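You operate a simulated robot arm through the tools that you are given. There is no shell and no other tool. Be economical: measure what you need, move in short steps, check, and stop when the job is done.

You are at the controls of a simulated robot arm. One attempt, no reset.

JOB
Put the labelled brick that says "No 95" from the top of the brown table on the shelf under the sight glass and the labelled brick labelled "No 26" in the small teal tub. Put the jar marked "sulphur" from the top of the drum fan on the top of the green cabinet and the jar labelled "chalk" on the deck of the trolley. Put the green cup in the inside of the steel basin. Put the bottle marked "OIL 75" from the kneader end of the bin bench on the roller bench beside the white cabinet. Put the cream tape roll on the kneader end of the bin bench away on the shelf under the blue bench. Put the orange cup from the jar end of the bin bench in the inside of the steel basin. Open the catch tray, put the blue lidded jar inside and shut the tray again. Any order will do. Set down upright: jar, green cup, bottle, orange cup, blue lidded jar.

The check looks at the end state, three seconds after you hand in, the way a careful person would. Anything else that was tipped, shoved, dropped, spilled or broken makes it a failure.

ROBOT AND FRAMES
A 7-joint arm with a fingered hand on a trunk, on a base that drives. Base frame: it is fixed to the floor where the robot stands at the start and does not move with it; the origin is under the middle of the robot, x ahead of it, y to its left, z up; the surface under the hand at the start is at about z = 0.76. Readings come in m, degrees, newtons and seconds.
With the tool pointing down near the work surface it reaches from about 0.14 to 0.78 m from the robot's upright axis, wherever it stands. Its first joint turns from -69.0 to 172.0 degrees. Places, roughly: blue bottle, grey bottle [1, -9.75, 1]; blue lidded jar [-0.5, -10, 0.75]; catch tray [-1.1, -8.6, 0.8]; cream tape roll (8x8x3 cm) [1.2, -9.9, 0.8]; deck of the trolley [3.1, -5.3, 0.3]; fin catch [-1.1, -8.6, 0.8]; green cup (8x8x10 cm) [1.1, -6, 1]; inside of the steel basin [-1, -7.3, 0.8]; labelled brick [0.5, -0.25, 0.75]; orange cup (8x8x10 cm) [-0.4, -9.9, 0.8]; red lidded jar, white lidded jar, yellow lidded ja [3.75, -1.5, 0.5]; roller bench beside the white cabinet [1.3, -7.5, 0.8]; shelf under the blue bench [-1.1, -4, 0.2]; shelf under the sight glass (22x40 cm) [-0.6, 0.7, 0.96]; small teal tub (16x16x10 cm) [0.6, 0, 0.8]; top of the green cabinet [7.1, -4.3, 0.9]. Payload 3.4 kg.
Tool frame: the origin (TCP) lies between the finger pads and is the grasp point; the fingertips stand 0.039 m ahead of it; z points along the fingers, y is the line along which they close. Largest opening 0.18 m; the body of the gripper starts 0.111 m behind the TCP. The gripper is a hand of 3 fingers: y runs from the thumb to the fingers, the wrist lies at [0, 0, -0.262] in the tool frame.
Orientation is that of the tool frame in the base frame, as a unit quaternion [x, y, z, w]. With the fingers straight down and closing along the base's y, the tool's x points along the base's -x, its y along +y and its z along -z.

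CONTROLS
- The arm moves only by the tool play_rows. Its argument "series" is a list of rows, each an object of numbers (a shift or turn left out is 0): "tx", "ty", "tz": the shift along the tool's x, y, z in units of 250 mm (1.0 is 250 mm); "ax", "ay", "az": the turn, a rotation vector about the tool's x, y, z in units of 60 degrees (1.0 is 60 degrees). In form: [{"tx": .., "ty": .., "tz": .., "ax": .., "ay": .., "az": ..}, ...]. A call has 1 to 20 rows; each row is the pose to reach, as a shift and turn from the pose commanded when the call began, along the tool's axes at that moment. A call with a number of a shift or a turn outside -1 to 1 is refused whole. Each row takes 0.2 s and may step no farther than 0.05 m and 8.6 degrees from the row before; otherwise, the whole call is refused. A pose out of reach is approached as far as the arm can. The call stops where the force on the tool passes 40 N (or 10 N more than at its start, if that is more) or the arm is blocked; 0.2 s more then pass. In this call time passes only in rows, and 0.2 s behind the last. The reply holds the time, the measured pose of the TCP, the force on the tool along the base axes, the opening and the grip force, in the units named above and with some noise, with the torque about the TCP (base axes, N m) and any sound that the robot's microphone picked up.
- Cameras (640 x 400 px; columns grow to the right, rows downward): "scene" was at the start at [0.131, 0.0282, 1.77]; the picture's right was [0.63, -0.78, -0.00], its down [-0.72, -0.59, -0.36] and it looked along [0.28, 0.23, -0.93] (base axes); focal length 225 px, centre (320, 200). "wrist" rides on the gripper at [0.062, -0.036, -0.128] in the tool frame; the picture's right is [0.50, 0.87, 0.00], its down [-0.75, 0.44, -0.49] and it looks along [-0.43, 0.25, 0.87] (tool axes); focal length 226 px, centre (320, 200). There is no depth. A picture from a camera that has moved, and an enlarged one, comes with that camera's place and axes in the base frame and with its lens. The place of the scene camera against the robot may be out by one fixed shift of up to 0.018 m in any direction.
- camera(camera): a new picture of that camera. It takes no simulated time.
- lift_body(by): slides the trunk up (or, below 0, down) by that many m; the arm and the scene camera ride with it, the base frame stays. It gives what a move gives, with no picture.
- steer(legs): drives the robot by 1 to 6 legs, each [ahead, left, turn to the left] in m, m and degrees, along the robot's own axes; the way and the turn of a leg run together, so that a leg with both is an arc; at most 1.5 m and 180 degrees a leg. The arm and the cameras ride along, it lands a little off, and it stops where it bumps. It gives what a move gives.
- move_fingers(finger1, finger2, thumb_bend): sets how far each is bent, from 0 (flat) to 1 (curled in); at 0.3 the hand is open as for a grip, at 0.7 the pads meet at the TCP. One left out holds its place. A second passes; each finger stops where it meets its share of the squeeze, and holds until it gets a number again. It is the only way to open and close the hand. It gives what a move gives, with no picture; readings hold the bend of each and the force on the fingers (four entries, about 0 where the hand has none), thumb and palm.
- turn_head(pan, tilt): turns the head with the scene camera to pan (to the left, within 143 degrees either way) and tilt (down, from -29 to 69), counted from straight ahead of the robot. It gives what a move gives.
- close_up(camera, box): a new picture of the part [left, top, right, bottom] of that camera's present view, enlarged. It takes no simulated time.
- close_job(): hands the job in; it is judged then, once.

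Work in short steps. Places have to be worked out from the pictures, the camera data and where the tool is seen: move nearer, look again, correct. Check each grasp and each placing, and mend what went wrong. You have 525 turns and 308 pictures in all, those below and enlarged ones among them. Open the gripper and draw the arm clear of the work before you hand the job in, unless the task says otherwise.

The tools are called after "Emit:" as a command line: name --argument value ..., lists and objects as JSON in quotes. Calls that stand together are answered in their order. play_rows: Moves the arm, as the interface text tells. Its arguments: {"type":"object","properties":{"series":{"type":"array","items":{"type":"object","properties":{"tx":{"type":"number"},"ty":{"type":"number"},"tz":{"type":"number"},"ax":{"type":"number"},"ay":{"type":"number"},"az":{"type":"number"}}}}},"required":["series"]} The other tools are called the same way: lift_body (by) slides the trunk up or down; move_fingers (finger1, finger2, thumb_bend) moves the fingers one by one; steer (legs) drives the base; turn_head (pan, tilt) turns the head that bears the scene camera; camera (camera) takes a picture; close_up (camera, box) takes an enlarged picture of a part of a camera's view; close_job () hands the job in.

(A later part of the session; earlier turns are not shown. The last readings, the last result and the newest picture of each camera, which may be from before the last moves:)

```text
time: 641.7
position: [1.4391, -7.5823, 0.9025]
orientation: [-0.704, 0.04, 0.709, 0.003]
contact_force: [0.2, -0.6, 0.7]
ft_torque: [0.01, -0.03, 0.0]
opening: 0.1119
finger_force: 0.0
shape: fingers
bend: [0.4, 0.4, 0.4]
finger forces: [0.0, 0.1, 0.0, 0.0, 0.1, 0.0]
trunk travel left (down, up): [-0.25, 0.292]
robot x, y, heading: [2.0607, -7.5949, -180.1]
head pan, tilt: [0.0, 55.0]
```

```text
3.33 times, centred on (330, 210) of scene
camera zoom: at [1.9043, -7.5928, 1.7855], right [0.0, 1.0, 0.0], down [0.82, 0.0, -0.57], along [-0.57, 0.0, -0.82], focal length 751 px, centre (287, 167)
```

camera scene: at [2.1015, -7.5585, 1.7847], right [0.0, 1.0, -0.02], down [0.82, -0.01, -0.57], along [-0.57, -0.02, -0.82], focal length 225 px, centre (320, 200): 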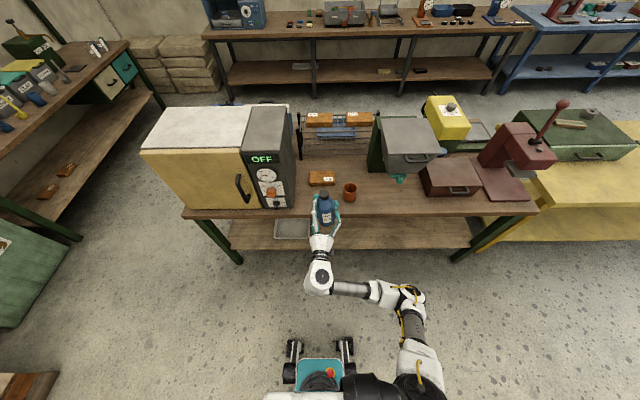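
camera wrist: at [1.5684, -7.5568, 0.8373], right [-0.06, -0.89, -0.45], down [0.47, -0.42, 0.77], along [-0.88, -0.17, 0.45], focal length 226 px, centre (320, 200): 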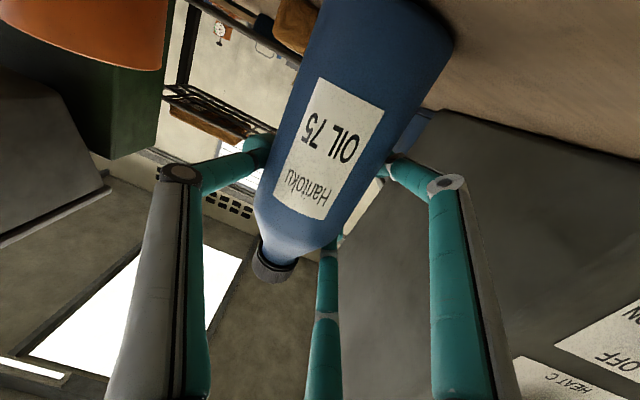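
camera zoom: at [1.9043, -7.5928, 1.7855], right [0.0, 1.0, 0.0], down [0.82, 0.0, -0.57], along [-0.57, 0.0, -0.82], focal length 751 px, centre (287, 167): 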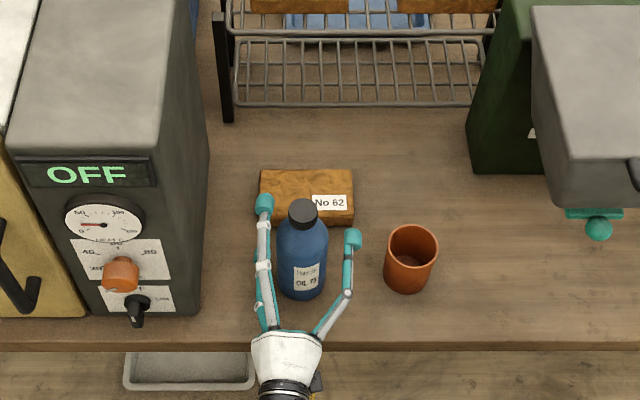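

The bottle stands on its own. I withdraw the hand straight back with the arm.

Emit:
play_rows --series '[{"tz": -0.08, "ty": -0.005}, {"tz": -0.16, "ty": -0.01}, {"tz": -0.26, "ty": -0.016}, {"tz": -0.36, "ty": -0.02}, {"tz": -0.46, "ty": -0.026}]'

Emit:
close_up --camera "scene" --box '[250, 150, 410, 310]'

```text
time: 642.9
position: [1.5562, -7.5832, 0.9018]
orientation: [-0.704, 0.04, 0.709, 0.003]
contact_force: [0.9, 0.4, 0.2]
ft_torque: [0.0, -0.01, -0.01]
opening: 0.1123
finger_force: 0.1
shape: fingers
bend: [0.4, 0.4, 0.4]
finger forces: [0.0, 0.0, 0.1, 0.0, 0.0, 0.0]
trunk travel left (down, up): [-0.25, 0.292]
robot x, y, heading: [2.0604, -7.5894, -180.1]
head pan, tilt: [0.0, 55.0]
```

```text
2.50 times, centred on (330, 230) of scene
camera zoom: at [1.9067, -7.593, 1.7858], right [0.0, 1.0, 0.0], down [0.82, 0.0, -0.57], along [-0.57, 0.0, -0.82], focal length 563 px, centre (295, 125)
```

zoom: 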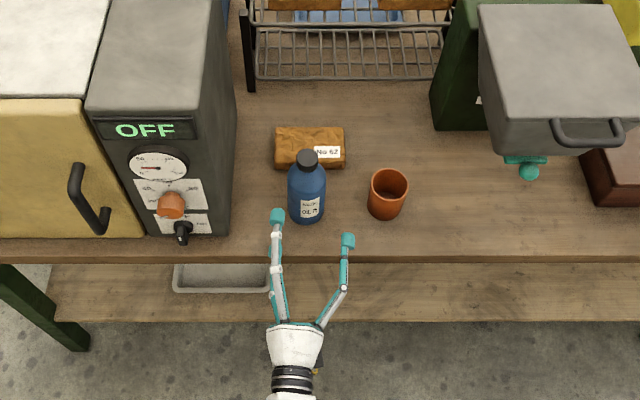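

The bottle stands upright on the roller bench. I back away, return the hand to pointing down, and check the hopper that may have been bumped.

Emit:
steer --legs '[[-0.2, 0, 0], [-0.2, 0, 0]]'

Emit:
play_rows --series '[{"ay": 0.13, "tx": -0.1}, {"ay": 0.26, "tx": -0.2}, {"ay": 0.39, "tx": -0.3}, {"ay": 0.52, "tx": -0.4}, {"ay": 0.65, "tx": -0.5}, {"ay": 0.78, "tx": -0.6}, {"ay": 0.9, "tx": -0.7}]'

Emit:
play_rows --series '[{"ay": 0.13}, {"ay": 0.26}, {"ay": 0.39}, {"ay": 0.52}, {"ay": 0.6}]'

Emit:
turn_head --pan 0 --tilt 45

Emit:
camera --camera "scene"

```text
time: 645.7
position: [1.9551, -7.5834, 0.9009]
orientation: [-0.704, 0.042, 0.709, 0.004]
contact_force: [0.4, -1.1, 0.6]
ft_torque: [0.03, 0.0, -0.02]
opening: 0.1118
finger_force: 0.1
shape: fingers
bend: [0.4, 0.4, 0.4]
finger forces: [0.0, 0.0, 0.0, 0.0, 0.0, 0.1]
trunk travel left (down, up): [-0.25, 0.292]
robot x, y, heading: [2.4574, -7.5939, 179.8]
head pan, tilt: [0.0, 55.0]
```

```text
time: 647.3
position: [1.8937, -7.5786, 0.935]
orientation: [0.943, -0.037, -0.329, 0.016]
contact_force: [0.0, -0.6, 0.1]
ft_torque: [0.01, 0.01, 0.01]
opening: 0.1124
finger_force: 0.0
shape: fingers
bend: [0.4, 0.4, 0.4]
finger forces: [0.0, 0.1, 0.1, 0.0, 0.1, 0.0]
out of reach, approached as far as the arm can: row 5, 6, 7
trunk travel left (down, up): [-0.25, 0.292]
robot x, y, heading: [2.4548, -7.594, 179.8]
head pan, tilt: [0.0, 55.0]
```

```text
time: 648.5
position: [1.7801, -7.5993, 0.795]
orientation: [0.999, -0.031, -0.002, 0.026]
contact_force: [-0.9, -0.6, 0.5]
ft_torque: [0.01, 0.01, 0.0]
opening: 0.1125
finger_force: 0.1
shape: fingers
bend: [0.4, 0.4, 0.4]
finger forces: [0.0, 0.1, 0.0, 0.0, 0.1, 0.0]
out of reach, approached as far as the arm can: row 1, 2, 3, 4, 5
trunk travel left (down, up): [-0.25, 0.292]
robot x, y, heading: [2.4602, -7.591, 180.0]
head pan, tilt: [0.0, 55.0]
```

```text
time: 649.2
position: [1.779, -7.5982, 0.7948]
orientation: [0.999, -0.03, -0.004, 0.026]
contact_force: [0.8, 0.2, -0.3]
ft_torque: [-0.01, 0.05, -0.03]
opening: 0.1126
finger_force: 0.1
shape: fingers
bend: [0.4, 0.4, 0.4]
finger forces: [0.0, 0.0, 0.0, 0.1, 0.0, 0.0]
trunk travel left (down, up): [-0.25, 0.292]
robot x, y, heading: [2.4563, -7.5923, 179.8]
head pan, tilt: [0.0, 45.0]
```

```text
73 pictures are left
camera scene: at [2.2916, -7.5952, 1.7986], right [0.0, 1.0, 0.0], down [0.71, 0.0, -0.7], along [-0.7, 0.0, -0.71], focal length 225 px, centre (320, 200)
```

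scene: 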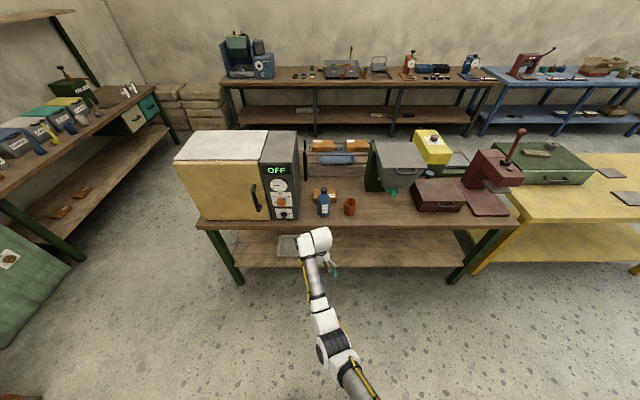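

Emit:
close_up --camera "scene" --box '[290, 120, 540, 240]'

Emit:
play_rows --series '[{"tz": -0.15}, {"tz": -0.3}, {"tz": -0.45}, {"tz": -0.6}, {"tz": -0.75}, {"tz": -0.9}]'

```text
2.56 times, centred on (415, 180) of scene
camera zoom: at [2.2916, -7.5952, 1.7986], right [0.0, 1.0, 0.0], down [0.71, 0.0, -0.7], along [-0.7, 0.0, -0.71], focal length 577 px, centre (77, 251)
```

zoom: 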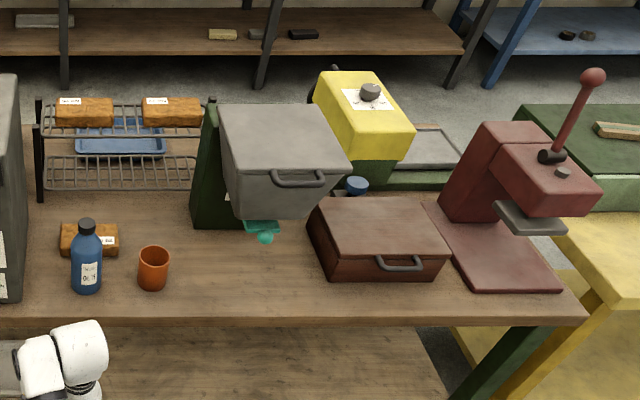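

```text
time: 650.6
position: [1.708, -7.5998, 1.0316]
orientation: [0.999, -0.03, -0.005, 0.025]
contact_force: [0.0, 1.2, 0.0]
ft_torque: [0.03, 0.05, 0.04]
opening: 0.1126
finger_force: 0.1
shape: fingers
bend: [0.4, 0.4, 0.4]
finger forces: [0.0, 0.0, 0.1, 0.1, 0.0, 0.1]
out of reach, approached as far as the arm can: row 1, 2, 3, 4, 5, 6
trunk travel left (down, up): [-0.25, 0.292]
robot x, y, heading: [2.4572, -7.5921, 179.9]
head pan, tilt: [0.0, 45.0]
```

Nothing on the bench looks displaced. I recover the stretched arm by going up and inward.

Emit:
play_rows --series '[{"tz": -0.14, "tx": 0.08}, {"tz": -0.28, "tx": 0.16}, {"tz": -0.42, "tx": 0.24}, {"tz": -0.56, "tx": 0.32}, {"tz": -0.7, "tx": 0.4}, {"tz": -0.84, "tx": 0.48}]'

Emit:
play_rows --series '[{"tx": 0.15}, {"tx": 0.3}, {"tx": 0.45}, {"tx": 0.6}]'

```text
time: 652.0
position: [1.762, -7.601, 1.2137]
orientation: [0.999, -0.038, -0.008, 0.03]
contact_force: [-0.6, -0.2, 0.0]
ft_torque: [0.06, 0.0, 0.02]
opening: 0.1126
finger_force: 0.1
shape: fingers
bend: [0.4, 0.4, 0.4]
finger forces: [0.0, 0.0, 0.1, 0.0, 0.1, 0.1]
out of reach, approached as far as the arm can: row 1, 2, 3, 4, 5, 6
trunk travel left (down, up): [-0.25, 0.292]
robot x, y, heading: [2.456, -7.5931, 180.1]
head pan, tilt: [0.0, 45.0]
```

```text
time: 653.0
position: [1.773, -7.6162, 1.2254]
orientation: [0.999, -0.031, -0.006, 0.027]
contact_force: [0.6, -0.7, 1.0]
ft_torque: [0.0, 0.03, 0.05]
opening: 0.1125
finger_force: 0.0
shape: fingers
bend: [0.4, 0.4, 0.4]
finger forces: [0.0, 0.0, 0.0, 0.1, 0.0, 0.1]
out of reach, approached as far as the arm can: row 1, 2, 3, 4
trunk travel left (down, up): [-0.25, 0.292]
robot x, y, heading: [2.4585, -7.5951, 179.9]
head pan, tilt: [0.0, 45.0]
```

Emit:
play_rows --series '[{"tz": -0.16}, {"tz": -0.32}, {"tz": -0.48}, {"tz": -0.64}, {"tz": -0.8}]'

Emit:
play_rows --series '[{"tx": 0.0}, {"tx": 0.0}, {"tx": 0.0}, {"tx": 0.0}]'

```text
time: 654.2
position: [1.7826, -7.6073, 1.2994]
orientation: [0.997, -0.032, -0.057, 0.046]
contact_force: [-0.6, 0.3, 0.4]
ft_torque: [-0.01, 0.03, 0.01]
opening: 0.1126
finger_force: 0.1
shape: fingers
bend: [0.4, 0.4, 0.4]
finger forces: [0.0, 0.0, 0.0, 0.1, 0.0, 0.1]
out of reach, approached as far as the arm can: row 1, 2, 3, 4, 5
trunk travel left (down, up): [-0.25, 0.292]
robot x, y, heading: [2.457, -7.594, 179.9]
head pan, tilt: [0.0, 45.0]
```

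```text
time: 655.2
position: [1.7819, -7.6059, 1.2973]
orientation: [0.997, -0.032, -0.057, 0.046]
contact_force: [0.6, 0.7, 0.8]
ft_torque: [-0.03, 0.0, -0.02]
opening: 0.1126
finger_force: 0.1
shape: fingers
bend: [0.4, 0.4, 0.4]
finger forces: [0.0, 0.1, 0.0, 0.0, 0.0, 0.0]
trunk travel left (down, up): [-0.25, 0.292]
robot x, y, heading: [2.4594, -7.5945, 179.9]
head pan, tilt: [0.0, 45.0]
```

Emit:
play_rows --series '[{"tx": 0.1, "tz": -0.08}, {"tx": 0.2, "tz": -0.16}, {"tx": 0.3, "tz": -0.24}, {"tx": 0.4, "tz": -0.32}]'

Emit:
camera --camera "scene"

```text
time: 656.2
position: [1.8207, -7.5942, 1.3425]
orientation: [0.997, -0.033, -0.058, 0.049]
contact_force: [-0.7, -1.2, 0.3]
ft_torque: [0.02, -0.01, -0.02]
opening: 0.1129
finger_force: 0.1
shape: fingers
bend: [0.4, 0.4, 0.4]
finger forces: [0.0, 0.1, 0.1, 0.0, 0.0, 0.0]
out of reach, approached as far as the arm can: row 1, 2, 3, 4
trunk travel left (down, up): [-0.25, 0.292]
robot x, y, heading: [2.4593, -7.5918, 180.1]
head pan, tilt: [0.0, 45.0]
```

```text
71 pictures are left
camera scene: at [2.2895, -7.5933, 1.7982], right [0.0, 1.0, 0.0], down [0.71, 0.0, -0.7], along [-0.7, 0.0, -0.71], focal length 225 px, centre (320, 200)
```

scene: 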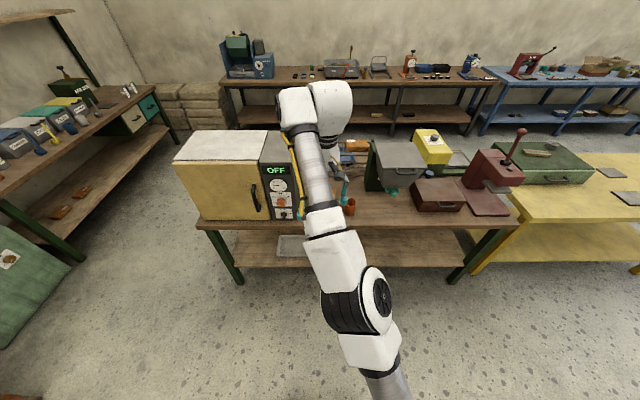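

Emit:
play_rows --series '[{"tz": -0.15}, {"tz": -0.3}, {"tz": -0.45, "tx": 0.05}, {"tz": -0.6, "tx": 0.1}]'

Emit:
play_rows --series '[{"tx": 0.15}, {"tx": 0.3}, {"tx": 0.45}, {"tx": 0.6}]'

```text
time: 657.2
position: [1.84, -7.565, 1.3626]
orientation: [0.997, -0.033, -0.06, 0.048]
contact_force: [-0.6, 0.1, -0.1]
ft_torque: [-0.03, 0.0, 0.0]
opening: 0.1126
finger_force: 0.0
shape: fingers
bend: [0.4, 0.4, 0.4]
finger forces: [0.1, 0.0, 0.1, 0.0, 0.1, 0.0]
out of reach, approached as far as the arm can: row 1, 2, 3, 4
trunk travel left (down, up): [-0.25, 0.292]
robot x, y, heading: [2.4613, -7.5936, 179.9]
head pan, tilt: [0.0, 45.0]
```

```text
time: 658.2
position: [1.8771, -7.522, 1.3898]
orientation: [0.997, -0.033, -0.06, 0.047]
contact_force: [-0.1, 0.1, 0.8]
ft_torque: [0.01, 0.01, 0.02]
opening: 0.1125
finger_force: 0.1
shape: fingers
bend: [0.4, 0.4, 0.4]
finger forces: [0.1, 0.1, 0.1, 0.1, 0.0, 0.0]
out of reach, approached as far as the arm can: row 1, 2, 3, 4
trunk travel left (down, up): [-0.25, 0.292]
robot x, y, heading: [2.4593, -7.5936, 179.9]
head pan, tilt: [0.0, 45.0]
```

Emit:
play_rows --series '[{"ty": -0.15, "tx": 0.05}, {"ty": -0.3, "tx": 0.1}, {"ty": -0.45, "tx": 0.15}, {"ty": -0.6, "tx": 0.2}, {"ty": -0.75, "tx": 0.25}]'

Emit:
play_rows --series '[{"tx": 0.15}, {"tx": 0.3}, {"tx": 0.45}]'

```text
time: 659.4
position: [1.9491, -7.3376, 1.3642]
orientation: [0.997, -0.031, -0.057, 0.047]
contact_force: [-0.1, 0.4, -0.3]
ft_torque: [0.0, -0.03, -0.01]
opening: 0.1123
finger_force: 0.0
shape: fingers
bend: [0.4, 0.4, 0.4]
finger forces: [0.1, 0.1, 0.1, 0.1, 0.0, 0.0]
trunk travel left (down, up): [-0.25, 0.292]
robot x, y, heading: [2.4619, -7.5925, 180.0]
head pan, tilt: [0.0, 45.0]
```

```text
time: 660.2
position: [2.0227, -7.3043, 1.3783]
orientation: [0.997, -0.032, -0.058, 0.048]
contact_force: [-0.7, -0.3, 0.3]
ft_torque: [-0.02, 0.03, -0.01]
opening: 0.1126
finger_force: 0.0
shape: fingers
bend: [0.4, 0.4, 0.4]
finger forces: [0.0, 0.1, 0.0, 0.0, 0.1, 0.0]
out of reach, approached as far as the arm can: row 1, 2, 3
trunk travel left (down, up): [-0.25, 0.292]
robot x, y, heading: [2.4557, -7.5929, 179.8]
head pan, tilt: [0.0, 45.0]
```

Emit:
play_rows --series '[{"ax": 0.048, "ay": 0.054, "tz": 0.1}, {"ax": 0.095, "ay": 0.108, "tz": 0.22, "ty": 0.1}, {"ax": 0.095, "ay": 0.108, "tz": 0.34, "ty": 0.24, "tx": 0.04}, {"ax": 0.095, "ay": 0.108, "tz": 0.46, "ty": 0.38, "tx": 0.08}, {"ax": 0.095, "ay": 0.108, "tz": 0.58, "ty": 0.52, "tx": 0.1}, {"ax": 0.095, "ay": 0.108, "tz": 0.68, "ty": 0.64, "tx": 0.12}, {"ax": 0.095, "ay": 0.108, "tz": 0.75, "ty": 0.73, "tx": 0.13}]'

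Emit:
camera --camera "scene"

```text
time: 661.8
position: [1.9697, -7.348, 1.3105]
orientation: [1.0, -0.031, 0.002, -0.001]
contact_force: [1.4, -0.1, 0.2]
ft_torque: [0.01, -0.01, 0.03]
opening: 0.1127
finger_force: 0.0
shape: fingers
bend: [0.4, 0.4, 0.4]
finger forces: [0.0, 0.0, 0.0, 0.0, 0.1, 0.0]
out of reach, approached as far as the arm can: row 1, 2, 3, 4, 5, 6, 7
trunk travel left (down, up): [-0.25, 0.292]
robot x, y, heading: [2.4585, -7.5869, 179.8]
head pan, tilt: [0.0, 45.0]
```

```text
70 pictures are left
camera scene: at [2.2938, -7.593, 1.7988], right [0.0, 1.0, 0.0], down [0.71, 0.0, -0.7], along [-0.7, 0.0, -0.71], focal length 225 px, centre (320, 200)
```

scene: 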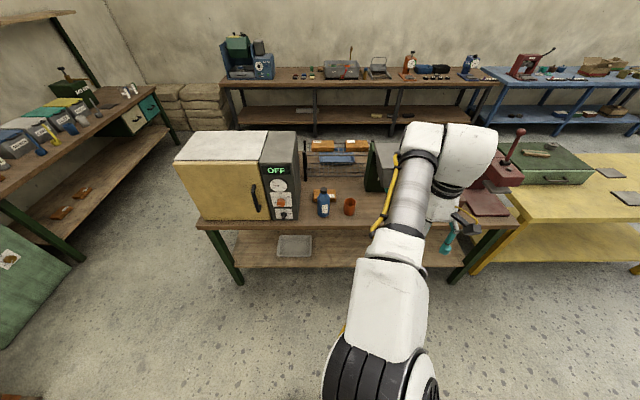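

Emit:
play_rows --series '[{"ty": -0.16}, {"ty": -0.32}, {"ty": -0.48}, {"ty": -0.64}, {"ty": -0.8}]'

Emit:
play_rows --series '[{"tz": 0.15}, {"tz": 0.3}, {"tz": 0.45}]'

```text
time: 663.0
position: [1.9811, -7.1462, 1.3119]
orientation: [0.999, -0.032, 0.001, 0.0]
contact_force: [0.2, 0.2, 0.8]
ft_torque: [-0.03, 0.0, 0.02]
opening: 0.1127
finger_force: 0.0
shape: fingers
bend: [0.4, 0.4, 0.4]
finger forces: [0.0, 0.0, 0.0, 0.1, 0.0, 0.0]
trunk travel left (down, up): [-0.25, 0.292]
robot x, y, heading: [2.46, -7.5882, 180.1]
head pan, tilt: [0.0, 45.0]
```

```text
time: 663.8
position: [1.9796, -7.1455, 1.1992]
orientation: [1.0, -0.031, 0.002, -0.001]
contact_force: [0.0, 0.1, 0.1]
ft_torque: [-0.02, 0.01, 0.0]
opening: 0.1127
finger_force: 0.0
shape: fingers
bend: [0.4, 0.4, 0.4]
finger forces: [0.0, 0.1, 0.1, 0.0, 0.0, 0.1]
trunk travel left (down, up): [-0.25, 0.292]
robot x, y, heading: [2.4566, -7.5943, 180.0]
head pan, tilt: [0.0, 45.0]
```

Emit:
play_rows --series '[{"tx": 0.15}, {"tx": 0.3}, {"tx": 0.45}, {"tx": 0.6}]'

Emit:
play_rows --series '[{"ty": 0.15}, {"ty": 0.3}, {"ty": 0.45}, {"ty": 0.6}, {"ty": 0.75}, {"ty": 0.9}]'

Emit:
camera --camera "scene"

```text
time: 664.8
position: [2.1334, -7.1617, 1.2022]
orientation: [0.999, -0.032, 0.0, -0.002]
contact_force: [0.1, 0.0, -0.2]
ft_torque: [0.0, 0.04, -0.03]
opening: 0.1126
finger_force: 0.1
shape: fingers
bend: [0.4, 0.4, 0.4]
finger forces: [0.0, 0.0, 0.0, 0.0, 0.0, 0.1]
trunk travel left (down, up): [-0.25, 0.292]
robot x, y, heading: [2.4611, -7.5922, 179.9]
head pan, tilt: [0.0, 45.0]
```

```text
time: 666.2
position: [2.0953, -7.1977, 1.215]
orientation: [0.999, -0.032, 0.002, -0.001]
contact_force: [0.1, 0.3, 0.4]
ft_torque: [-0.02, 0.02, -0.01]
opening: 0.1125
finger_force: 0.1
shape: fingers
bend: [0.4, 0.4, 0.4]
finger forces: [0.1, 0.0, 0.0, 0.0, 0.1, 0.0]
out of reach, approached as far as the arm can: row 1, 2, 3, 4, 5, 6
trunk travel left (down, up): [-0.25, 0.292]
robot x, y, heading: [2.4572, -7.5949, 179.9]
head pan, tilt: [0.0, 45.0]
```

```text
69 pictures are left
camera scene: at [2.2925, -7.5921, 1.7987], right [0.0, 1.0, 0.0], down [0.71, 0.0, -0.7], along [-0.7, 0.0, -0.71], focal length 225 px, centre (320, 200)
```

scene: 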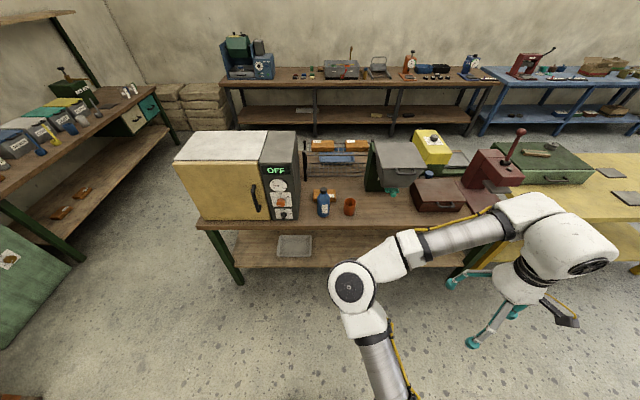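

The elbow flipped to the left side. I stretch the arm forward, swing it to the left and then pull in, to bring the elbow back to the right.

Emit:
play_rows --series '[{"tx": 0.0}, {"tx": -0.18}, {"tx": -0.36}, {"tx": -0.54}, {"tx": -0.72}, {"tx": -0.9}]'

Emit:
play_rows --series '[{"tx": -0.1, "ty": 0.13}, {"tx": -0.2, "ty": 0.28}, {"tx": -0.25, "ty": 0.45}, {"tx": -0.28, "ty": 0.62}, {"tx": -0.3, "ty": 0.8}, {"tx": -0.3, "ty": 0.98}]'

```text
time: 667.6
position: [1.8657, -7.1809, 1.2155]
orientation: [0.999, -0.033, 0.001, -0.001]
contact_force: [0.0, -1.4, 0.5]
ft_torque: [0.01, 0.01, -0.01]
opening: 0.1125
finger_force: 0.1
shape: fingers
bend: [0.4, 0.4, 0.4]
finger forces: [0.0, 0.1, 0.0, 0.0, 0.1, 0.0]
trunk travel left (down, up): [-0.25, 0.292]
robot x, y, heading: [2.4583, -7.5935, 179.9]
head pan, tilt: [0.0, 45.0]
```

```text
time: 669.0
position: [1.7813, -7.4231, 1.2178]
orientation: [0.999, -0.033, -0.002, -0.004]
contact_force: [0.3, 0.0, 0.9]
ft_torque: [0.04, 0.03, -0.01]
opening: 0.1125
finger_force: 0.1
shape: fingers
bend: [0.4, 0.4, 0.4]
finger forces: [0.0, 0.0, 0.0, 0.0, 0.1, 0.0]
trunk travel left (down, up): [-0.25, 0.292]
robot x, y, heading: [2.4572, -7.5921, 179.9]
head pan, tilt: [0.0, 45.0]
```

Emit:
play_rows --series '[{"ty": 0.17}, {"ty": 0.34}, {"ty": 0.51}, {"ty": 0.68}, {"ty": 0.85}, {"ty": 1.0}]'

Emit:
play_rows --series '[{"ty": 0.17}, {"ty": 0.34}, {"ty": 0.51, "tx": 0.05}, {"ty": 0.68, "tx": 0.1}, {"ty": 0.8, "tx": 0.2}]'

```text
time: 670.4
position: [1.7688, -7.6175, 1.205]
orientation: [0.999, -0.033, 0.001, 0.0]
contact_force: [1.4, -0.1, 1.0]
ft_torque: [0.0, 0.01, -0.01]
opening: 0.1126
finger_force: 0.0
shape: fingers
bend: [0.4, 0.4, 0.4]
finger forces: [0.1, 0.1, 0.1, 0.0, 0.1, 0.0]
out of reach, approached as far as the arm can: row 3, 5, 6
trunk travel left (down, up): [-0.25, 0.292]
robot x, y, heading: [2.4617, -7.5926, 180.2]
head pan, tilt: [0.0, 45.0]
```

```text
time: 671.6
position: [1.7696, -7.6162, 1.203]
orientation: [0.999, -0.033, 0.001, -0.002]
contact_force: [0.2, 1.2, -0.5]
ft_torque: [0.02, 0.01, 0.0]
opening: 0.1127
finger_force: 0.0
shape: fingers
bend: [0.4, 0.4, 0.4]
finger forces: [0.0, 0.0, 0.0, 0.0, 0.0, 0.0]
out of reach, approached as far as the arm can: row 1, 2, 3, 4, 5
trunk travel left (down, up): [-0.25, 0.292]
robot x, y, heading: [2.4607, -7.5887, 179.9]
head pan, tilt: [0.0, 45.0]
```

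The wrist roll is probably at its limit; I rotate the hand by 60° and try to continue left.

Emit:
play_rows --series '[{"az": 0.13}, {"az": 0.26}, {"az": 0.39}, {"az": 0.52}, {"az": 0.65}, {"az": 0.78}, {"az": 0.9}, {"az": 1.0}]'

Emit:
play_rows --series '[{"tx": 0.0}, {"tx": 0.0}]'

```text
time: 673.4
position: [1.7684, -7.6151, 1.2055]
orientation: [0.849, -0.528, -0.001, -0.001]
contact_force: [-0.5, 0.1, -0.9]
ft_torque: [-0.03, -0.01, -0.02]
opening: 0.1127
finger_force: 0.0
shape: fingers
bend: [0.4, 0.4, 0.4]
finger forces: [0.0, 0.0, 0.0, 0.0, 0.1, 0.0]
trunk travel left (down, up): [-0.25, 0.292]
robot x, y, heading: [2.4591, -7.5925, 180.2]
head pan, tilt: [0.0, 45.0]
```

```text
time: 674.0
position: [1.769, -7.6154, 1.2047]
orientation: [0.849, -0.528, -0.001, -0.002]
contact_force: [-0.3, 0.8, 0.3]
ft_torque: [0.0, -0.01, 0.03]
opening: 0.1126
finger_force: 0.1
shape: fingers
bend: [0.4, 0.4, 0.4]
finger forces: [0.1, 0.1, 0.1, 0.0, 0.0, 0.0]
trunk travel left (down, up): [-0.25, 0.292]
robot x, y, heading: [2.4599, -7.5897, 179.9]
head pan, tilt: [0.0, 45.0]
```

Emit:
play_rows --series '[{"tx": 0.14, "ty": 0.07}, {"tx": 0.28, "ty": 0.14}, {"tx": 0.42, "ty": 0.21}, {"tx": 0.56, "ty": 0.28}, {"tx": 0.72, "ty": 0.354}]'

Emit:
camera --camera "scene"

```text
time: 675.2
position: [1.7689, -7.6179, 1.2039]
orientation: [0.849, -0.528, 0.0, -0.002]
contact_force: [0.2, -0.4, -0.3]
ft_torque: [-0.02, 0.0, 0.0]
opening: 0.1127
finger_force: 0.1
shape: fingers
bend: [0.4, 0.4, 0.4]
finger forces: [0.0, 0.0, 0.0, 0.0, 0.1, 0.0]
out of reach, approached as far as the arm can: row 1, 2, 3, 4, 5
trunk travel left (down, up): [-0.25, 0.292]
robot x, y, heading: [2.4572, -7.595, 180.1]
head pan, tilt: [0.0, 45.0]
```

```text
68 pictures are left
camera scene: at [2.2914, -7.5953, 1.7986], right [0.0, 1.0, 0.0], down [0.71, 0.0, -0.7], along [-0.7, 0.0, -0.71], focal length 225 px, centre (320, 200)
```

scene: 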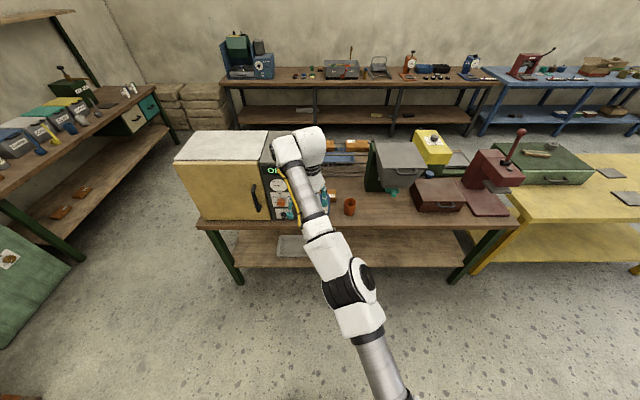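

The arm is straight again. With this new hand yaw I repeat the recovery that worked before: up, then inward.

Emit:
play_rows --series '[{"tz": -0.15}, {"tz": -0.3}, {"tz": -0.45, "tx": 0.02, "ty": -0.06}, {"tz": -0.6, "tx": 0.04, "ty": -0.12}, {"tz": -0.75, "tx": 0.06, "ty": -0.18}, {"tz": -0.9, "tx": 0.1, "ty": -0.26}]'

Emit:
play_rows --series '[{"tx": 0.08, "ty": -0.1}, {"tx": 0.16, "ty": -0.2}, {"tx": 0.24, "ty": -0.3}, {"tx": 0.32, "ty": -0.4}, {"tx": 0.4, "ty": -0.5}]'

Emit:
camera --camera "scene"

```text
time: 676.6
position: [1.7912, -7.629, 1.2966]
orientation: [0.848, -0.526, -0.043, 0.054]
contact_force: [-0.2, -0.9, -0.3]
ft_torque: [-0.03, 0.0, 0.06]
opening: 0.1127
finger_force: 0.0
shape: fingers
bend: [0.4, 0.4, 0.4]
finger forces: [0.0, 0.0, 0.0, 0.1, 0.0, 0.0]
out of reach, approached as far as the arm can: row 1, 2, 3, 4, 5, 6
trunk travel left (down, up): [-0.25, 0.292]
robot x, y, heading: [2.4566, -7.5908, 180.0]
head pan, tilt: [0.0, 45.0]
```

```text
time: 677.8
position: [1.7908, -7.6307, 1.2978]
orientation: [0.848, -0.526, -0.044, 0.054]
contact_force: [-0.6, 0.5, -0.5]
ft_torque: [-0.03, -0.04, -0.01]
opening: 0.1128
finger_force: 0.0
shape: fingers
bend: [0.4, 0.4, 0.4]
finger forces: [0.1, 0.0, 0.0, 0.1, 0.0, 0.0]
out of reach, approached as far as the arm can: row 1, 2, 3, 4, 5
trunk travel left (down, up): [-0.25, 0.292]
robot x, y, heading: [2.4568, -7.5898, 180.0]
head pan, tilt: [0.0, 45.0]
```

```text
67 pictures are left
camera scene: at [2.2918, -7.5953, 1.7987], right [0.0, 1.0, 0.0], down [0.71, 0.0, -0.7], along [-0.7, 0.0, -0.71], focal length 225 px, centre (320, 200)
```

scene: 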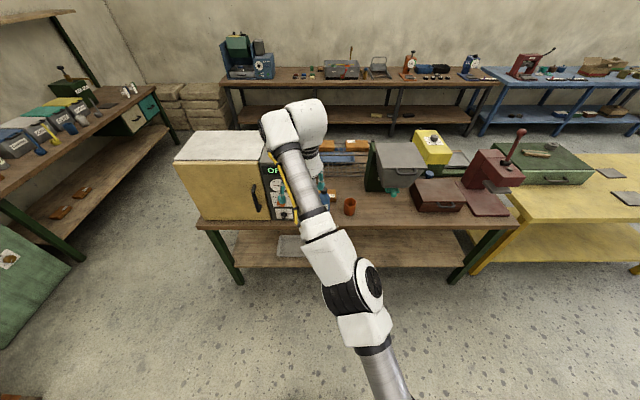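

Emit:
play_rows --series '[{"tx": 0.0, "tz": 0.15}, {"tx": 0.0, "tz": 0.3}, {"tx": 0.15, "tz": 0.4}, {"tx": 0.3, "tz": 0.4, "ty": -0.02}, {"tx": 0.45, "tz": 0.4, "ty": -0.04}, {"tx": 0.6, "tz": 0.4, "ty": -0.05}, {"tx": 0.79, "tz": 0.4, "ty": -0.06}]'

Emit:
play_rows --series '[{"tx": 0.12}, {"tx": 0.24}, {"tx": 0.36, "ty": -0.1}, {"tx": 0.48, "ty": -0.2}, {"tx": 0.6, "ty": -0.3}]'

```text
time: 679.4
position: [1.7503, -7.6239, 1.2335]
orientation: [0.847, -0.527, -0.042, 0.052]
contact_force: [0.7, -0.1, -0.3]
ft_torque: [0.03, 0.01, 0.01]
opening: 0.1126
finger_force: 0.0
shape: fingers
bend: [0.4, 0.4, 0.4]
finger forces: [0.0, 0.1, 0.1, 0.0, 0.1, 0.0]
out of reach, approached as far as the arm can: row 1, 2, 3, 4, 5, 6, 7
trunk travel left (down, up): [-0.25, 0.292]
robot x, y, heading: [2.4565, -7.5939, 179.9]
head pan, tilt: [0.0, 45.0]
```

```text
time: 680.6
position: [1.7499, -7.6245, 1.2357]
orientation: [0.848, -0.526, -0.042, 0.052]
contact_force: [0.8, 0.2, 1.1]
ft_torque: [0.01, -0.03, 0.02]
opening: 0.1126
finger_force: 0.2
shape: fingers
bend: [0.4, 0.4, 0.4]
finger forces: [0.0, 0.0, 0.0, 0.1, 0.1, 0.1]
out of reach, approached as far as the arm can: row 1, 2, 3, 4, 5
trunk travel left (down, up): [-0.25, 0.292]
robot x, y, heading: [2.4559, -7.5893, 179.7]
head pan, tilt: [0.0, 45.0]
```

I try another way: pitching the hand up (which pulls the wrist inward) and then moving left.

Emit:
play_rows --series '[{"ax": -0.112, "ay": -0.055}, {"ax": -0.224, "ay": -0.11}, {"ax": -0.336, "ay": -0.165}, {"ax": -0.448, "ay": -0.22}, {"ax": -0.56, "ay": -0.275}, {"ax": -0.672, "ay": -0.33}, {"ax": -0.784, "ay": -0.385}, {"ax": -0.897, "ay": -0.44}]'

Emit:
camera --camera "scene"

```text
time: 682.4
position: [1.5558, -7.5981, 1.3922]
orientation: [0.72, -0.46, -0.43, 0.292]
contact_force: [0.1, 0.5, -0.7]
ft_torque: [-0.02, -0.02, -0.02]
opening: 0.1125
finger_force: 0.0
shape: fingers
bend: [0.4, 0.4, 0.4]
finger forces: [0.1, 0.0, 0.0, 0.0, 0.1, 0.0]
out of reach, approached as far as the arm can: row 1, 2, 3, 4, 5, 6, 7, 8
trunk travel left (down, up): [-0.25, 0.292]
robot x, y, heading: [2.4595, -7.5925, 179.8]
head pan, tilt: [0.0, 45.0]
```

```text
66 pictures are left
camera scene: at [2.2918, -7.5948, 1.7987], right [0.0, 1.0, 0.0], down [0.71, 0.0, -0.7], along [-0.7, 0.0, -0.71], focal length 225 px, centre (320, 200)
```

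scene: 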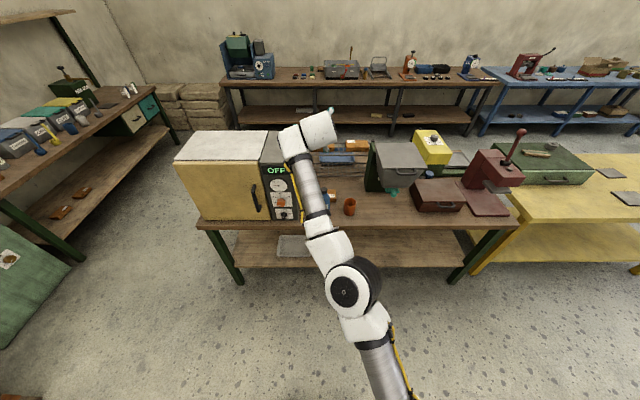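

Emit:
play_rows --series '[{"tx": 0.11, "ty": -0.08, "tz": -0.086}, {"tx": 0.22, "ty": -0.16, "tz": -0.17}, {"tx": 0.33, "ty": -0.245, "tz": -0.26}, {"tx": 0.44, "ty": -0.33, "tz": -0.34}, {"tx": 0.55, "ty": -0.41, "tz": -0.43}, {"tx": 0.67, "ty": -0.49, "tz": -0.516}]'

Emit:
play_rows --series '[{"tx": 0.11, "ty": -0.08, "tz": -0.086}, {"tx": 0.22, "ty": -0.16, "tz": -0.17}, {"tx": 0.33, "ty": -0.245, "tz": -0.26}, {"tx": 0.44, "ty": -0.33, "tz": -0.34}]'

Emit:
camera --camera "scene"

```text
time: 683.8
position: [1.5625, -7.6178, 1.3927]
orientation: [0.721, -0.46, -0.429, 0.29]
contact_force: [0.1, 0.2, -0.1]
ft_torque: [-0.02, 0.05, -0.02]
opening: 0.1128
finger_force: 0.1
shape: fingers
bend: [0.4, 0.4, 0.4]
finger forces: [0.1, 0.0, 0.0, 0.1, 0.0, 0.0]
out of reach, approached as far as the arm can: row 1, 2, 3, 4, 5, 6
trunk travel left (down, up): [-0.25, 0.292]
robot x, y, heading: [2.4572, -7.5944, 179.8]
head pan, tilt: [0.0, 45.0]
```

```text
time: 684.8
position: [1.5607, -7.6175, 1.3923]
orientation: [0.721, -0.46, -0.429, 0.291]
contact_force: [0.1, -0.1, -0.5]
ft_torque: [-0.03, -0.03, -0.03]
opening: 0.1126
finger_force: 0.1
shape: fingers
bend: [0.4, 0.4, 0.4]
finger forces: [0.1, 0.0, 0.0, 0.1, 0.0, 0.0]
out of reach, approached as far as the arm can: row 1, 2, 3, 4
trunk travel left (down, up): [-0.25, 0.292]
robot x, y, heading: [2.4527, -7.5932, 179.7]
head pan, tilt: [0.0, 45.0]
```

```text
65 pictures are left
camera scene: at [2.2914, -7.5952, 1.7986], right [0.0, 1.0, 0.0], down [0.71, 0.0, -0.7], along [-0.7, 0.0, -0.71], focal length 225 px, centre (320, 200)
```

scene: 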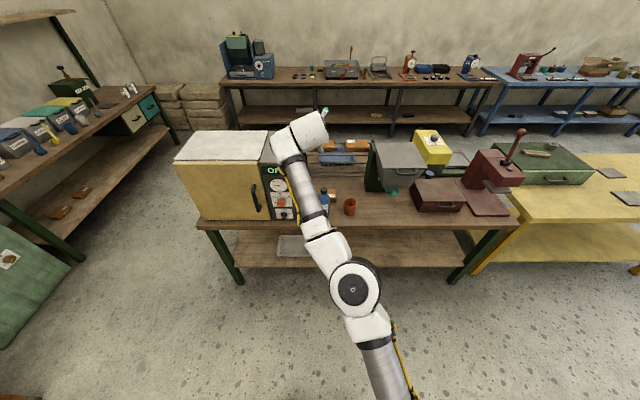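

I accept the present elbow side for now: I swing the hand to the robot's right while pitching it down again.

Emit:
play_rows --series '[{"ax": 0.12, "ay": 0.0515, "tx": -0.1, "ty": -0.11, "tz": -0.02}, {"ax": 0.24, "ay": 0.103, "tx": -0.21, "ty": -0.23, "tz": -0.05}, {"ax": 0.36, "ay": 0.155, "tx": -0.32, "ty": -0.36, "tz": -0.07}, {"ax": 0.48, "ay": 0.206, "tx": -0.43, "ty": -0.48, "tz": -0.1}, {"ax": 0.6, "ay": 0.258, "tx": -0.54, "ty": -0.6, "tz": -0.12}, {"ax": 0.72, "ay": 0.309, "tx": -0.65, "ty": -0.73, "tz": -0.15}, {"ax": 0.84, "ay": 0.361, "tx": -0.76, "ty": -0.85, "tz": -0.17}, {"ax": 0.959, "ay": 0.412, "tx": -0.87, "ty": -0.98, "tz": -0.2}]'

Emit:
camera --camera "scene"

```text
time: 686.6
position: [1.7292, -7.3447, 1.2563]
orientation: [0.854, -0.518, -0.027, 0.043]
contact_force: [1.3, 5.0, 0.7]
ft_torque: [-0.33, 0.05, 0.01]
opening: 0.1127
finger_force: 0.1
shape: fingers
bend: [0.4, 0.4, 0.4]
finger forces: [0.1, 0.0, 0.0, 0.0, 0.0, 0.0]
out of reach, approached as far as the arm can: row 1, 2, 3, 4, 5, 6, 7, 8
trunk travel left (down, up): [-0.25, 0.292]
robot x, y, heading: [2.461, -7.5945, 179.7]
head pan, tilt: [0.0, 45.0]
```

```text
64 pictures are left
camera scene: at [2.2898, -7.5928, 1.7983], right [0.0, 1.0, 0.0], down [0.71, 0.0, -0.7], along [-0.7, 0.0, -0.71], focal length 225 px, centre (320, 200)
```

scene: 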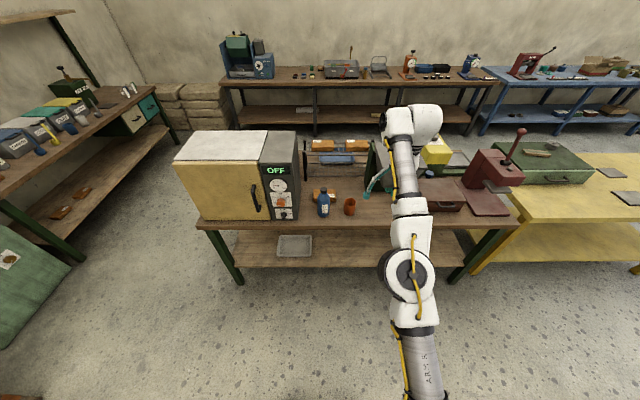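

Emit:
play_rows --series '[{"tx": 0.05, "ty": -0.13}, {"tx": 0.1, "ty": -0.28}, {"tx": 0.15, "ty": -0.43}, {"tx": 0.22, "ty": -0.57}, {"tx": 0.3, "ty": -0.7}]'

Emit:
camera --camera "scene"

```text
time: 687.8
position: [1.7458, -7.2994, 1.2695]
orientation: [0.846, -0.531, -0.041, 0.02]
contact_force: [-0.4, 0.2, 0.7]
ft_torque: [0.03, 0.01, -0.02]
opening: 0.1128
finger_force: 0.0
shape: fingers
bend: [0.4, 0.4, 0.4]
finger forces: [0.0, 0.0, 0.1, 0.0, 0.0, 0.0]
out of reach, approached as far as the arm can: row 1, 2, 3, 4, 5
trunk travel left (down, up): [-0.25, 0.292]
robot x, y, heading: [2.4563, -7.5912, 180.1]
head pan, tilt: [0.0, 45.0]
```

```text
63 pictures are left
camera scene: at [2.2919, -7.5949, 1.7987], right [0.0, 1.0, 0.0], down [0.71, 0.0, -0.7], along [-0.7, 0.0, -0.71], focal length 225 px, centre (320, 200)
```

scene: 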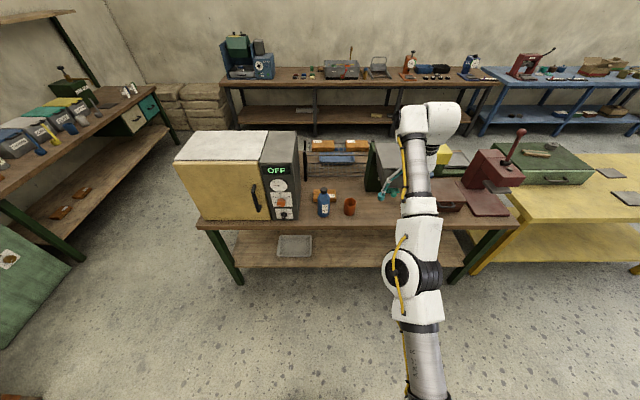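

Emit:
play_rows --series '[{"tx": 0.05, "ty": -0.13}, {"tx": 0.1, "ty": -0.28}, {"tx": 0.15, "ty": -0.43}, {"tx": 0.2, "ty": -0.57}, {"tx": 0.25, "ty": -0.7}]'

Emit:
play_rows --series '[{"tx": 0.05, "ty": -0.13}, {"tx": 0.1, "ty": -0.28}, {"tx": 0.15, "ty": -0.43}, {"tx": 0.2, "ty": -0.57}, {"tx": 0.25, "ty": -0.7}]'

Emit:
camera --camera "scene"

```text
time: 689.2
position: [1.8708, -7.1975, 1.3196]
orientation: [0.725, -0.672, 0.027, 0.145]
contact_force: [-0.3, 0.0, 0.6]
ft_torque: [0.04, 0.04, -0.02]
opening: 0.1129
finger_force: 0.1
shape: fingers
bend: [0.4, 0.4, 0.4]
finger forces: [0.1, 0.0, 0.1, 0.1, 0.0, 0.0]
out of reach, approached as far as the arm can: row 1, 2, 3, 4
trunk travel left (down, up): [-0.25, 0.292]
robot x, y, heading: [2.4572, -7.5894, 180.1]
head pan, tilt: [0.0, 45.0]
stopped in row 5: the arm was blocked; the commanded pose is now the measured one
```

```text
time: 690.4
position: [2.0484, -7.2702, 1.3087]
orientation: [0.726, -0.673, 0.022, 0.139]
contact_force: [0.0, 0.1, -0.4]
ft_torque: [0.02, 0.03, 0.03]
opening: 0.1126
finger_force: 0.0
shape: fingers
bend: [0.4, 0.4, 0.4]
finger forces: [0.1, 0.0, 0.0, 0.1, 0.1, 0.0]
trunk travel left (down, up): [-0.25, 0.292]
robot x, y, heading: [2.4585, -7.5926, -180.0]
head pan, tilt: [0.0, 45.0]
```

```text
62 pictures are left
camera scene: at [2.2971, -7.6021, 1.7992], right [0.0, 1.0, 0.0], down [0.71, 0.0, -0.71], along [-0.71, 0.0, -0.71], focal length 225 px, centre (320, 200)
```

scene: 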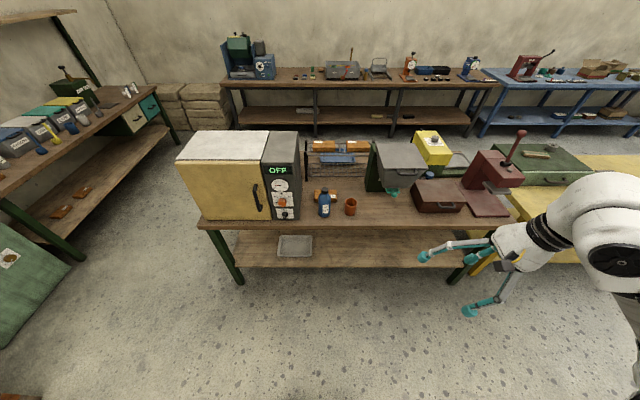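

The elbow is back on the right side. I level the hand and bring it to the centre.

Emit:
play_rows --series '[{"ax": 0.055, "ay": -0.07}, {"ax": 0.11, "ay": -0.14}, {"ax": 0.1665, "ay": -0.211}, {"ax": 0.1665, "ay": -0.211, "tx": 0.14, "ty": 0.02, "tz": 0.08}, {"ax": 0.1665, "ay": -0.211, "tx": 0.28, "ty": 0.05, "tz": 0.17}, {"ax": 0.1665, "ay": -0.211, "tx": 0.42, "ty": 0.07, "tz": 0.26}, {"ax": 0.1665, "ay": -0.211, "tx": 0.56, "ty": 0.1, "tz": 0.36}, {"ax": 0.1665, "ay": -0.211, "tx": 0.7, "ty": 0.13, "tz": 0.46}]'

Emit:
play_rows --series '[{"tx": 0.14}, {"tx": 0.28}, {"tx": 0.4}]'

Emit:
camera --camera "scene"

```text
time: 692.2
position: [2.0123, -7.4601, 1.2398]
orientation: [0.732, -0.681, 0.005, 0.003]
contact_force: [-1.0, 0.3, 0.8]
ft_torque: [-0.01, -0.04, -0.02]
opening: 0.1125
finger_force: 0.1
shape: fingers
bend: [0.4, 0.4, 0.4]
finger forces: [0.1, 0.0, 0.1, 0.0, 0.0, 0.1]
out of reach, approached as far as the arm can: row 2, 3
trunk travel left (down, up): [-0.25, 0.292]
robot x, y, heading: [2.4569, -7.5944, 180.1]
head pan, tilt: [0.0, 45.0]
```

```text
time: 693.0
position: [2.0201, -7.5644, 1.2414]
orientation: [0.733, -0.68, 0.003, 0.001]
contact_force: [-0.1, -0.6, -0.2]
ft_torque: [-0.01, -0.01, 0.01]
opening: 0.1128
finger_force: 0.0
shape: fingers
bend: [0.4, 0.4, 0.4]
finger forces: [0.0, 0.0, 0.1, 0.0, 0.1, 0.1]
trunk travel left (down, up): [-0.25, 0.292]
robot x, y, heading: [2.4614, -7.5952, 180.0]
head pan, tilt: [0.0, 45.0]
```

```text
61 pictures are left
camera scene: at [2.2928, -7.6026, 1.7987], right [0.0, 1.0, 0.0], down [0.71, 0.0, -0.7], along [-0.7, 0.0, -0.71], focal length 225 px, centre (320, 200)
```

scene: 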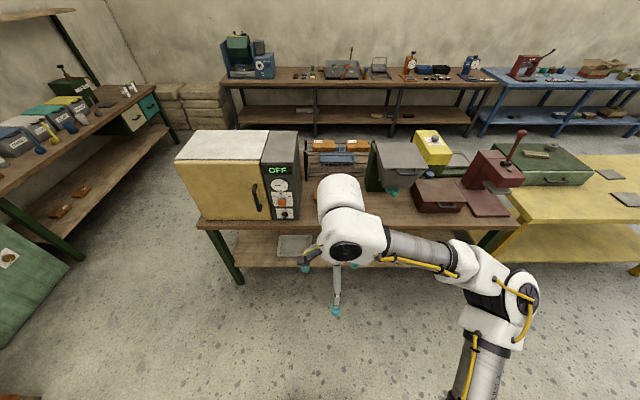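

The arm is back in its normal posture. I rotate the hand to a comfortable yaw and drive to the bin bench for the tape roll.

Emit:
play_rows --series '[{"az": -0.13}, {"az": -0.26}, {"az": -0.39}, {"az": -0.52}, {"az": -0.65}, {"az": -0.78}, {"az": -0.9}]'

Emit:
steer --legs '[[0, 1.1, 0], [1.3, 0, 0], [0, 0, 90], [0.48, 0, 0]]'

Emit:
camera --camera "wrist"

```text
time: 694.6
position: [2.0215, -7.5629, 1.2418]
orientation: [0.963, -0.271, 0.002, 0.004]
contact_force: [-0.8, -0.7, -0.3]
ft_torque: [-0.01, 0.01, -0.03]
opening: 0.1127
finger_force: 0.2
shape: fingers
bend: [0.4, 0.4, 0.4]
finger forces: [0.0, 0.0, 0.1, 0.0, 0.0, 0.1]
trunk travel left (down, up): [-0.25, 0.292]
robot x, y, heading: [2.4616, -7.5861, -180.0]
head pan, tilt: [0.0, 45.0]
```

```text
time: 712.7
position: [1.106, -9.6195, 1.2412]
orientation: [0.874, 0.485, 0.006, 0.001]
contact_force: [-0.3, 1.1, -0.1]
ft_torque: [0.02, 0.02, -0.02]
opening: 0.1128
finger_force: 0.0
shape: fingers
bend: [0.4, 0.4, 0.4]
finger forces: [0.0, 0.0, 0.0, 0.0, 0.0, 0.0]
trunk travel left (down, up): [-0.25, 0.292]
robot x, y, heading: [1.1429, -9.1822, -90.2]
head pan, tilt: [0.0, 45.0]
```

```text
60 pictures are left
camera wrist: at [1.1064, -9.5475, 1.3682], right [1.0, -0.03, 0.01], down [-0.03, -0.87, 0.49], along [-0.01, -0.49, -0.87], focal length 226 px, centre (320, 200)
```

wrist: 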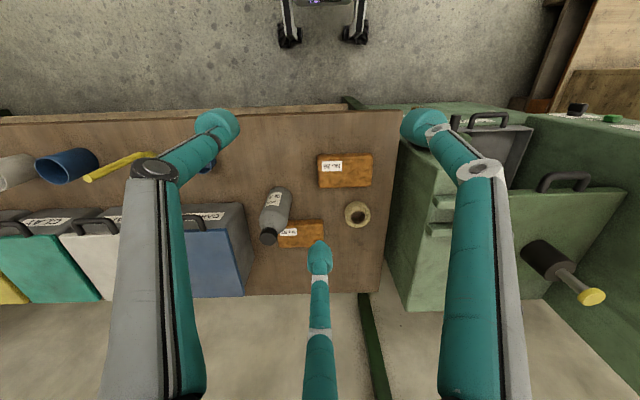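

The tape roll is at about [1.204, -9.90]. I drive 8 cm closer and move above it.

Emit:
steer --legs '[[0.08, 0, 0]]'

Emit:
play_rows --series '[{"tx": -0.08, "ty": 0.125, "tz": 0.1}, {"tx": -0.16, "ty": 0.25, "tz": 0.2}, {"tx": -0.235, "ty": 0.375, "tz": 0.3}, {"tx": -0.31, "ty": 0.5, "tz": 0.4}, {"tx": -0.39, "ty": 0.625, "tz": 0.5}, {"tx": -0.47, "ty": 0.755, "tz": 0.6}, {"tx": -0.47, "ty": 0.755, "tz": 0.78}, {"tx": -0.47, "ty": 0.755, "tz": 0.96}]'

Emit:
camera --camera "wrist"

```text
time: 713.8
position: [1.1008, -9.6965, 1.2407]
orientation: [0.874, 0.485, 0.006, 0.002]
contact_force: [-0.4, -0.7, -0.1]
ft_torque: [0.0, 0.0, 0.0]
opening: 0.1125
finger_force: 0.0
shape: fingers
bend: [0.4, 0.4, 0.4]
finger forces: [0.1, 0.0, 0.1, 0.1, 0.0, 0.0]
trunk travel left (down, up): [-0.25, 0.292]
robot x, y, heading: [1.1375, -9.2591, -90.2]
head pan, tilt: [0.0, 45.0]
```

```text
time: 715.5
position: [1.2072, -9.8941, 1.0043]
orientation: [0.874, 0.486, 0.005, 0.002]
contact_force: [0.4, -0.5, -0.1]
ft_torque: [-0.02, -0.02, 0.03]
opening: 0.1126
finger_force: 0.1
shape: fingers
bend: [0.4, 0.4, 0.4]
finger forces: [0.1, 0.0, 0.0, 0.0, 0.0, 0.0]
trunk travel left (down, up): [-0.25, 0.292]
robot x, y, heading: [1.138, -9.2639, -89.8]
head pan, tilt: [0.0, 45.0]
```

```text
59 pictures are left
camera wrist: at [1.2079, -9.8206, 1.131], right [1.0, -0.03, 0.01], down [-0.03, -0.87, 0.49], along [-0.01, -0.49, -0.87], focal length 226 px, centre (320, 200)
```

wrist: 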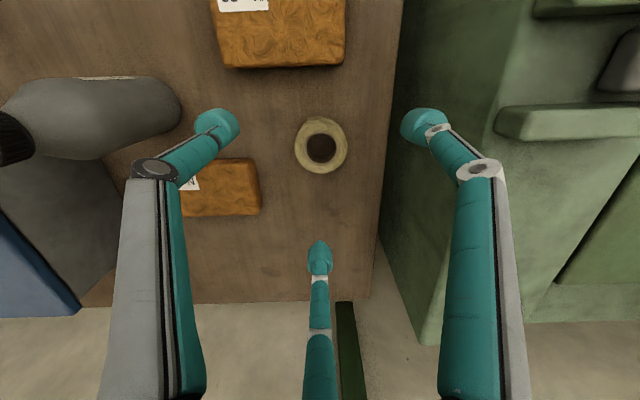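

Emit:
move_fingers --finger1 0.45 --finger2 0.45 --thumb_bend 0.45

Emit:
play_rows --series '[{"tx": -0.041, "ty": 0.025, "tz": 0.15}, {"tx": -0.041, "ty": 0.025, "tz": 0.3}, {"tx": -0.041, "ty": 0.025, "tz": 0.43}, {"tx": -0.041, "ty": 0.025, "tz": 0.54}, {"tx": -0.041, "ty": 0.025, "tz": 0.6}]'

Emit:
camera --camera "wrist"

```text
time: 716.5
position: [1.2085, -9.8925, 1.0051]
orientation: [0.874, 0.486, 0.003, 0.002]
contact_force: [-1.1, 0.3, 0.0]
ft_torque: [0.01, 0.0, 0.0]
opening: 0.0932
finger_force: 0.0
shape: fingers
bend: [0.45, 0.45, 0.45]
finger forces: [0.1, 0.1, 0.1, 0.1, 0.0, 0.0]
trunk travel left (down, up): [-0.25, 0.292]
robot x, y, heading: [1.1411, -9.26, -90.2]
head pan, tilt: [0.0, 45.0]
```

```text
time: 717.8
position: [1.208, -9.9066, 0.853]
orientation: [0.874, 0.485, 0.003, 0.001]
contact_force: [0.3, 0.9, 0.4]
ft_torque: [0.0, 0.03, 0.01]
opening: 0.0931
finger_force: 0.1
shape: fingers
bend: [0.45, 0.45, 0.45]
finger forces: [0.0, 0.0, 0.1, 0.0, 0.1, 0.0]
trunk travel left (down, up): [-0.25, 0.292]
robot x, y, heading: [1.1409, -9.2587, -90.1]
head pan, tilt: [0.0, 45.0]
```

```text
58 pictures are left
camera wrist: at [1.2101, -9.8334, 0.9805], right [1.0, -0.03, 0.01], down [-0.03, -0.87, 0.49], along [-0.01, -0.49, -0.87], focal length 226 px, centre (320, 200)
```

wrist: 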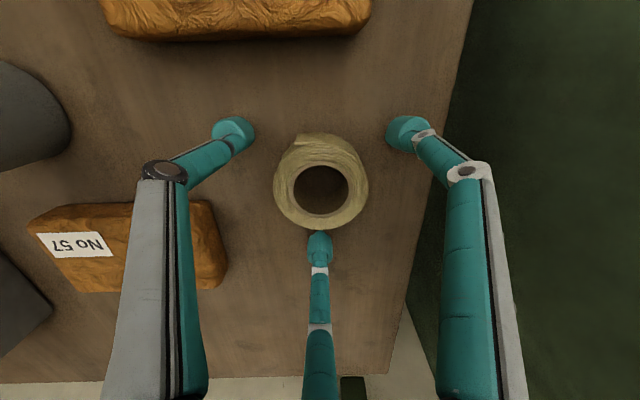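

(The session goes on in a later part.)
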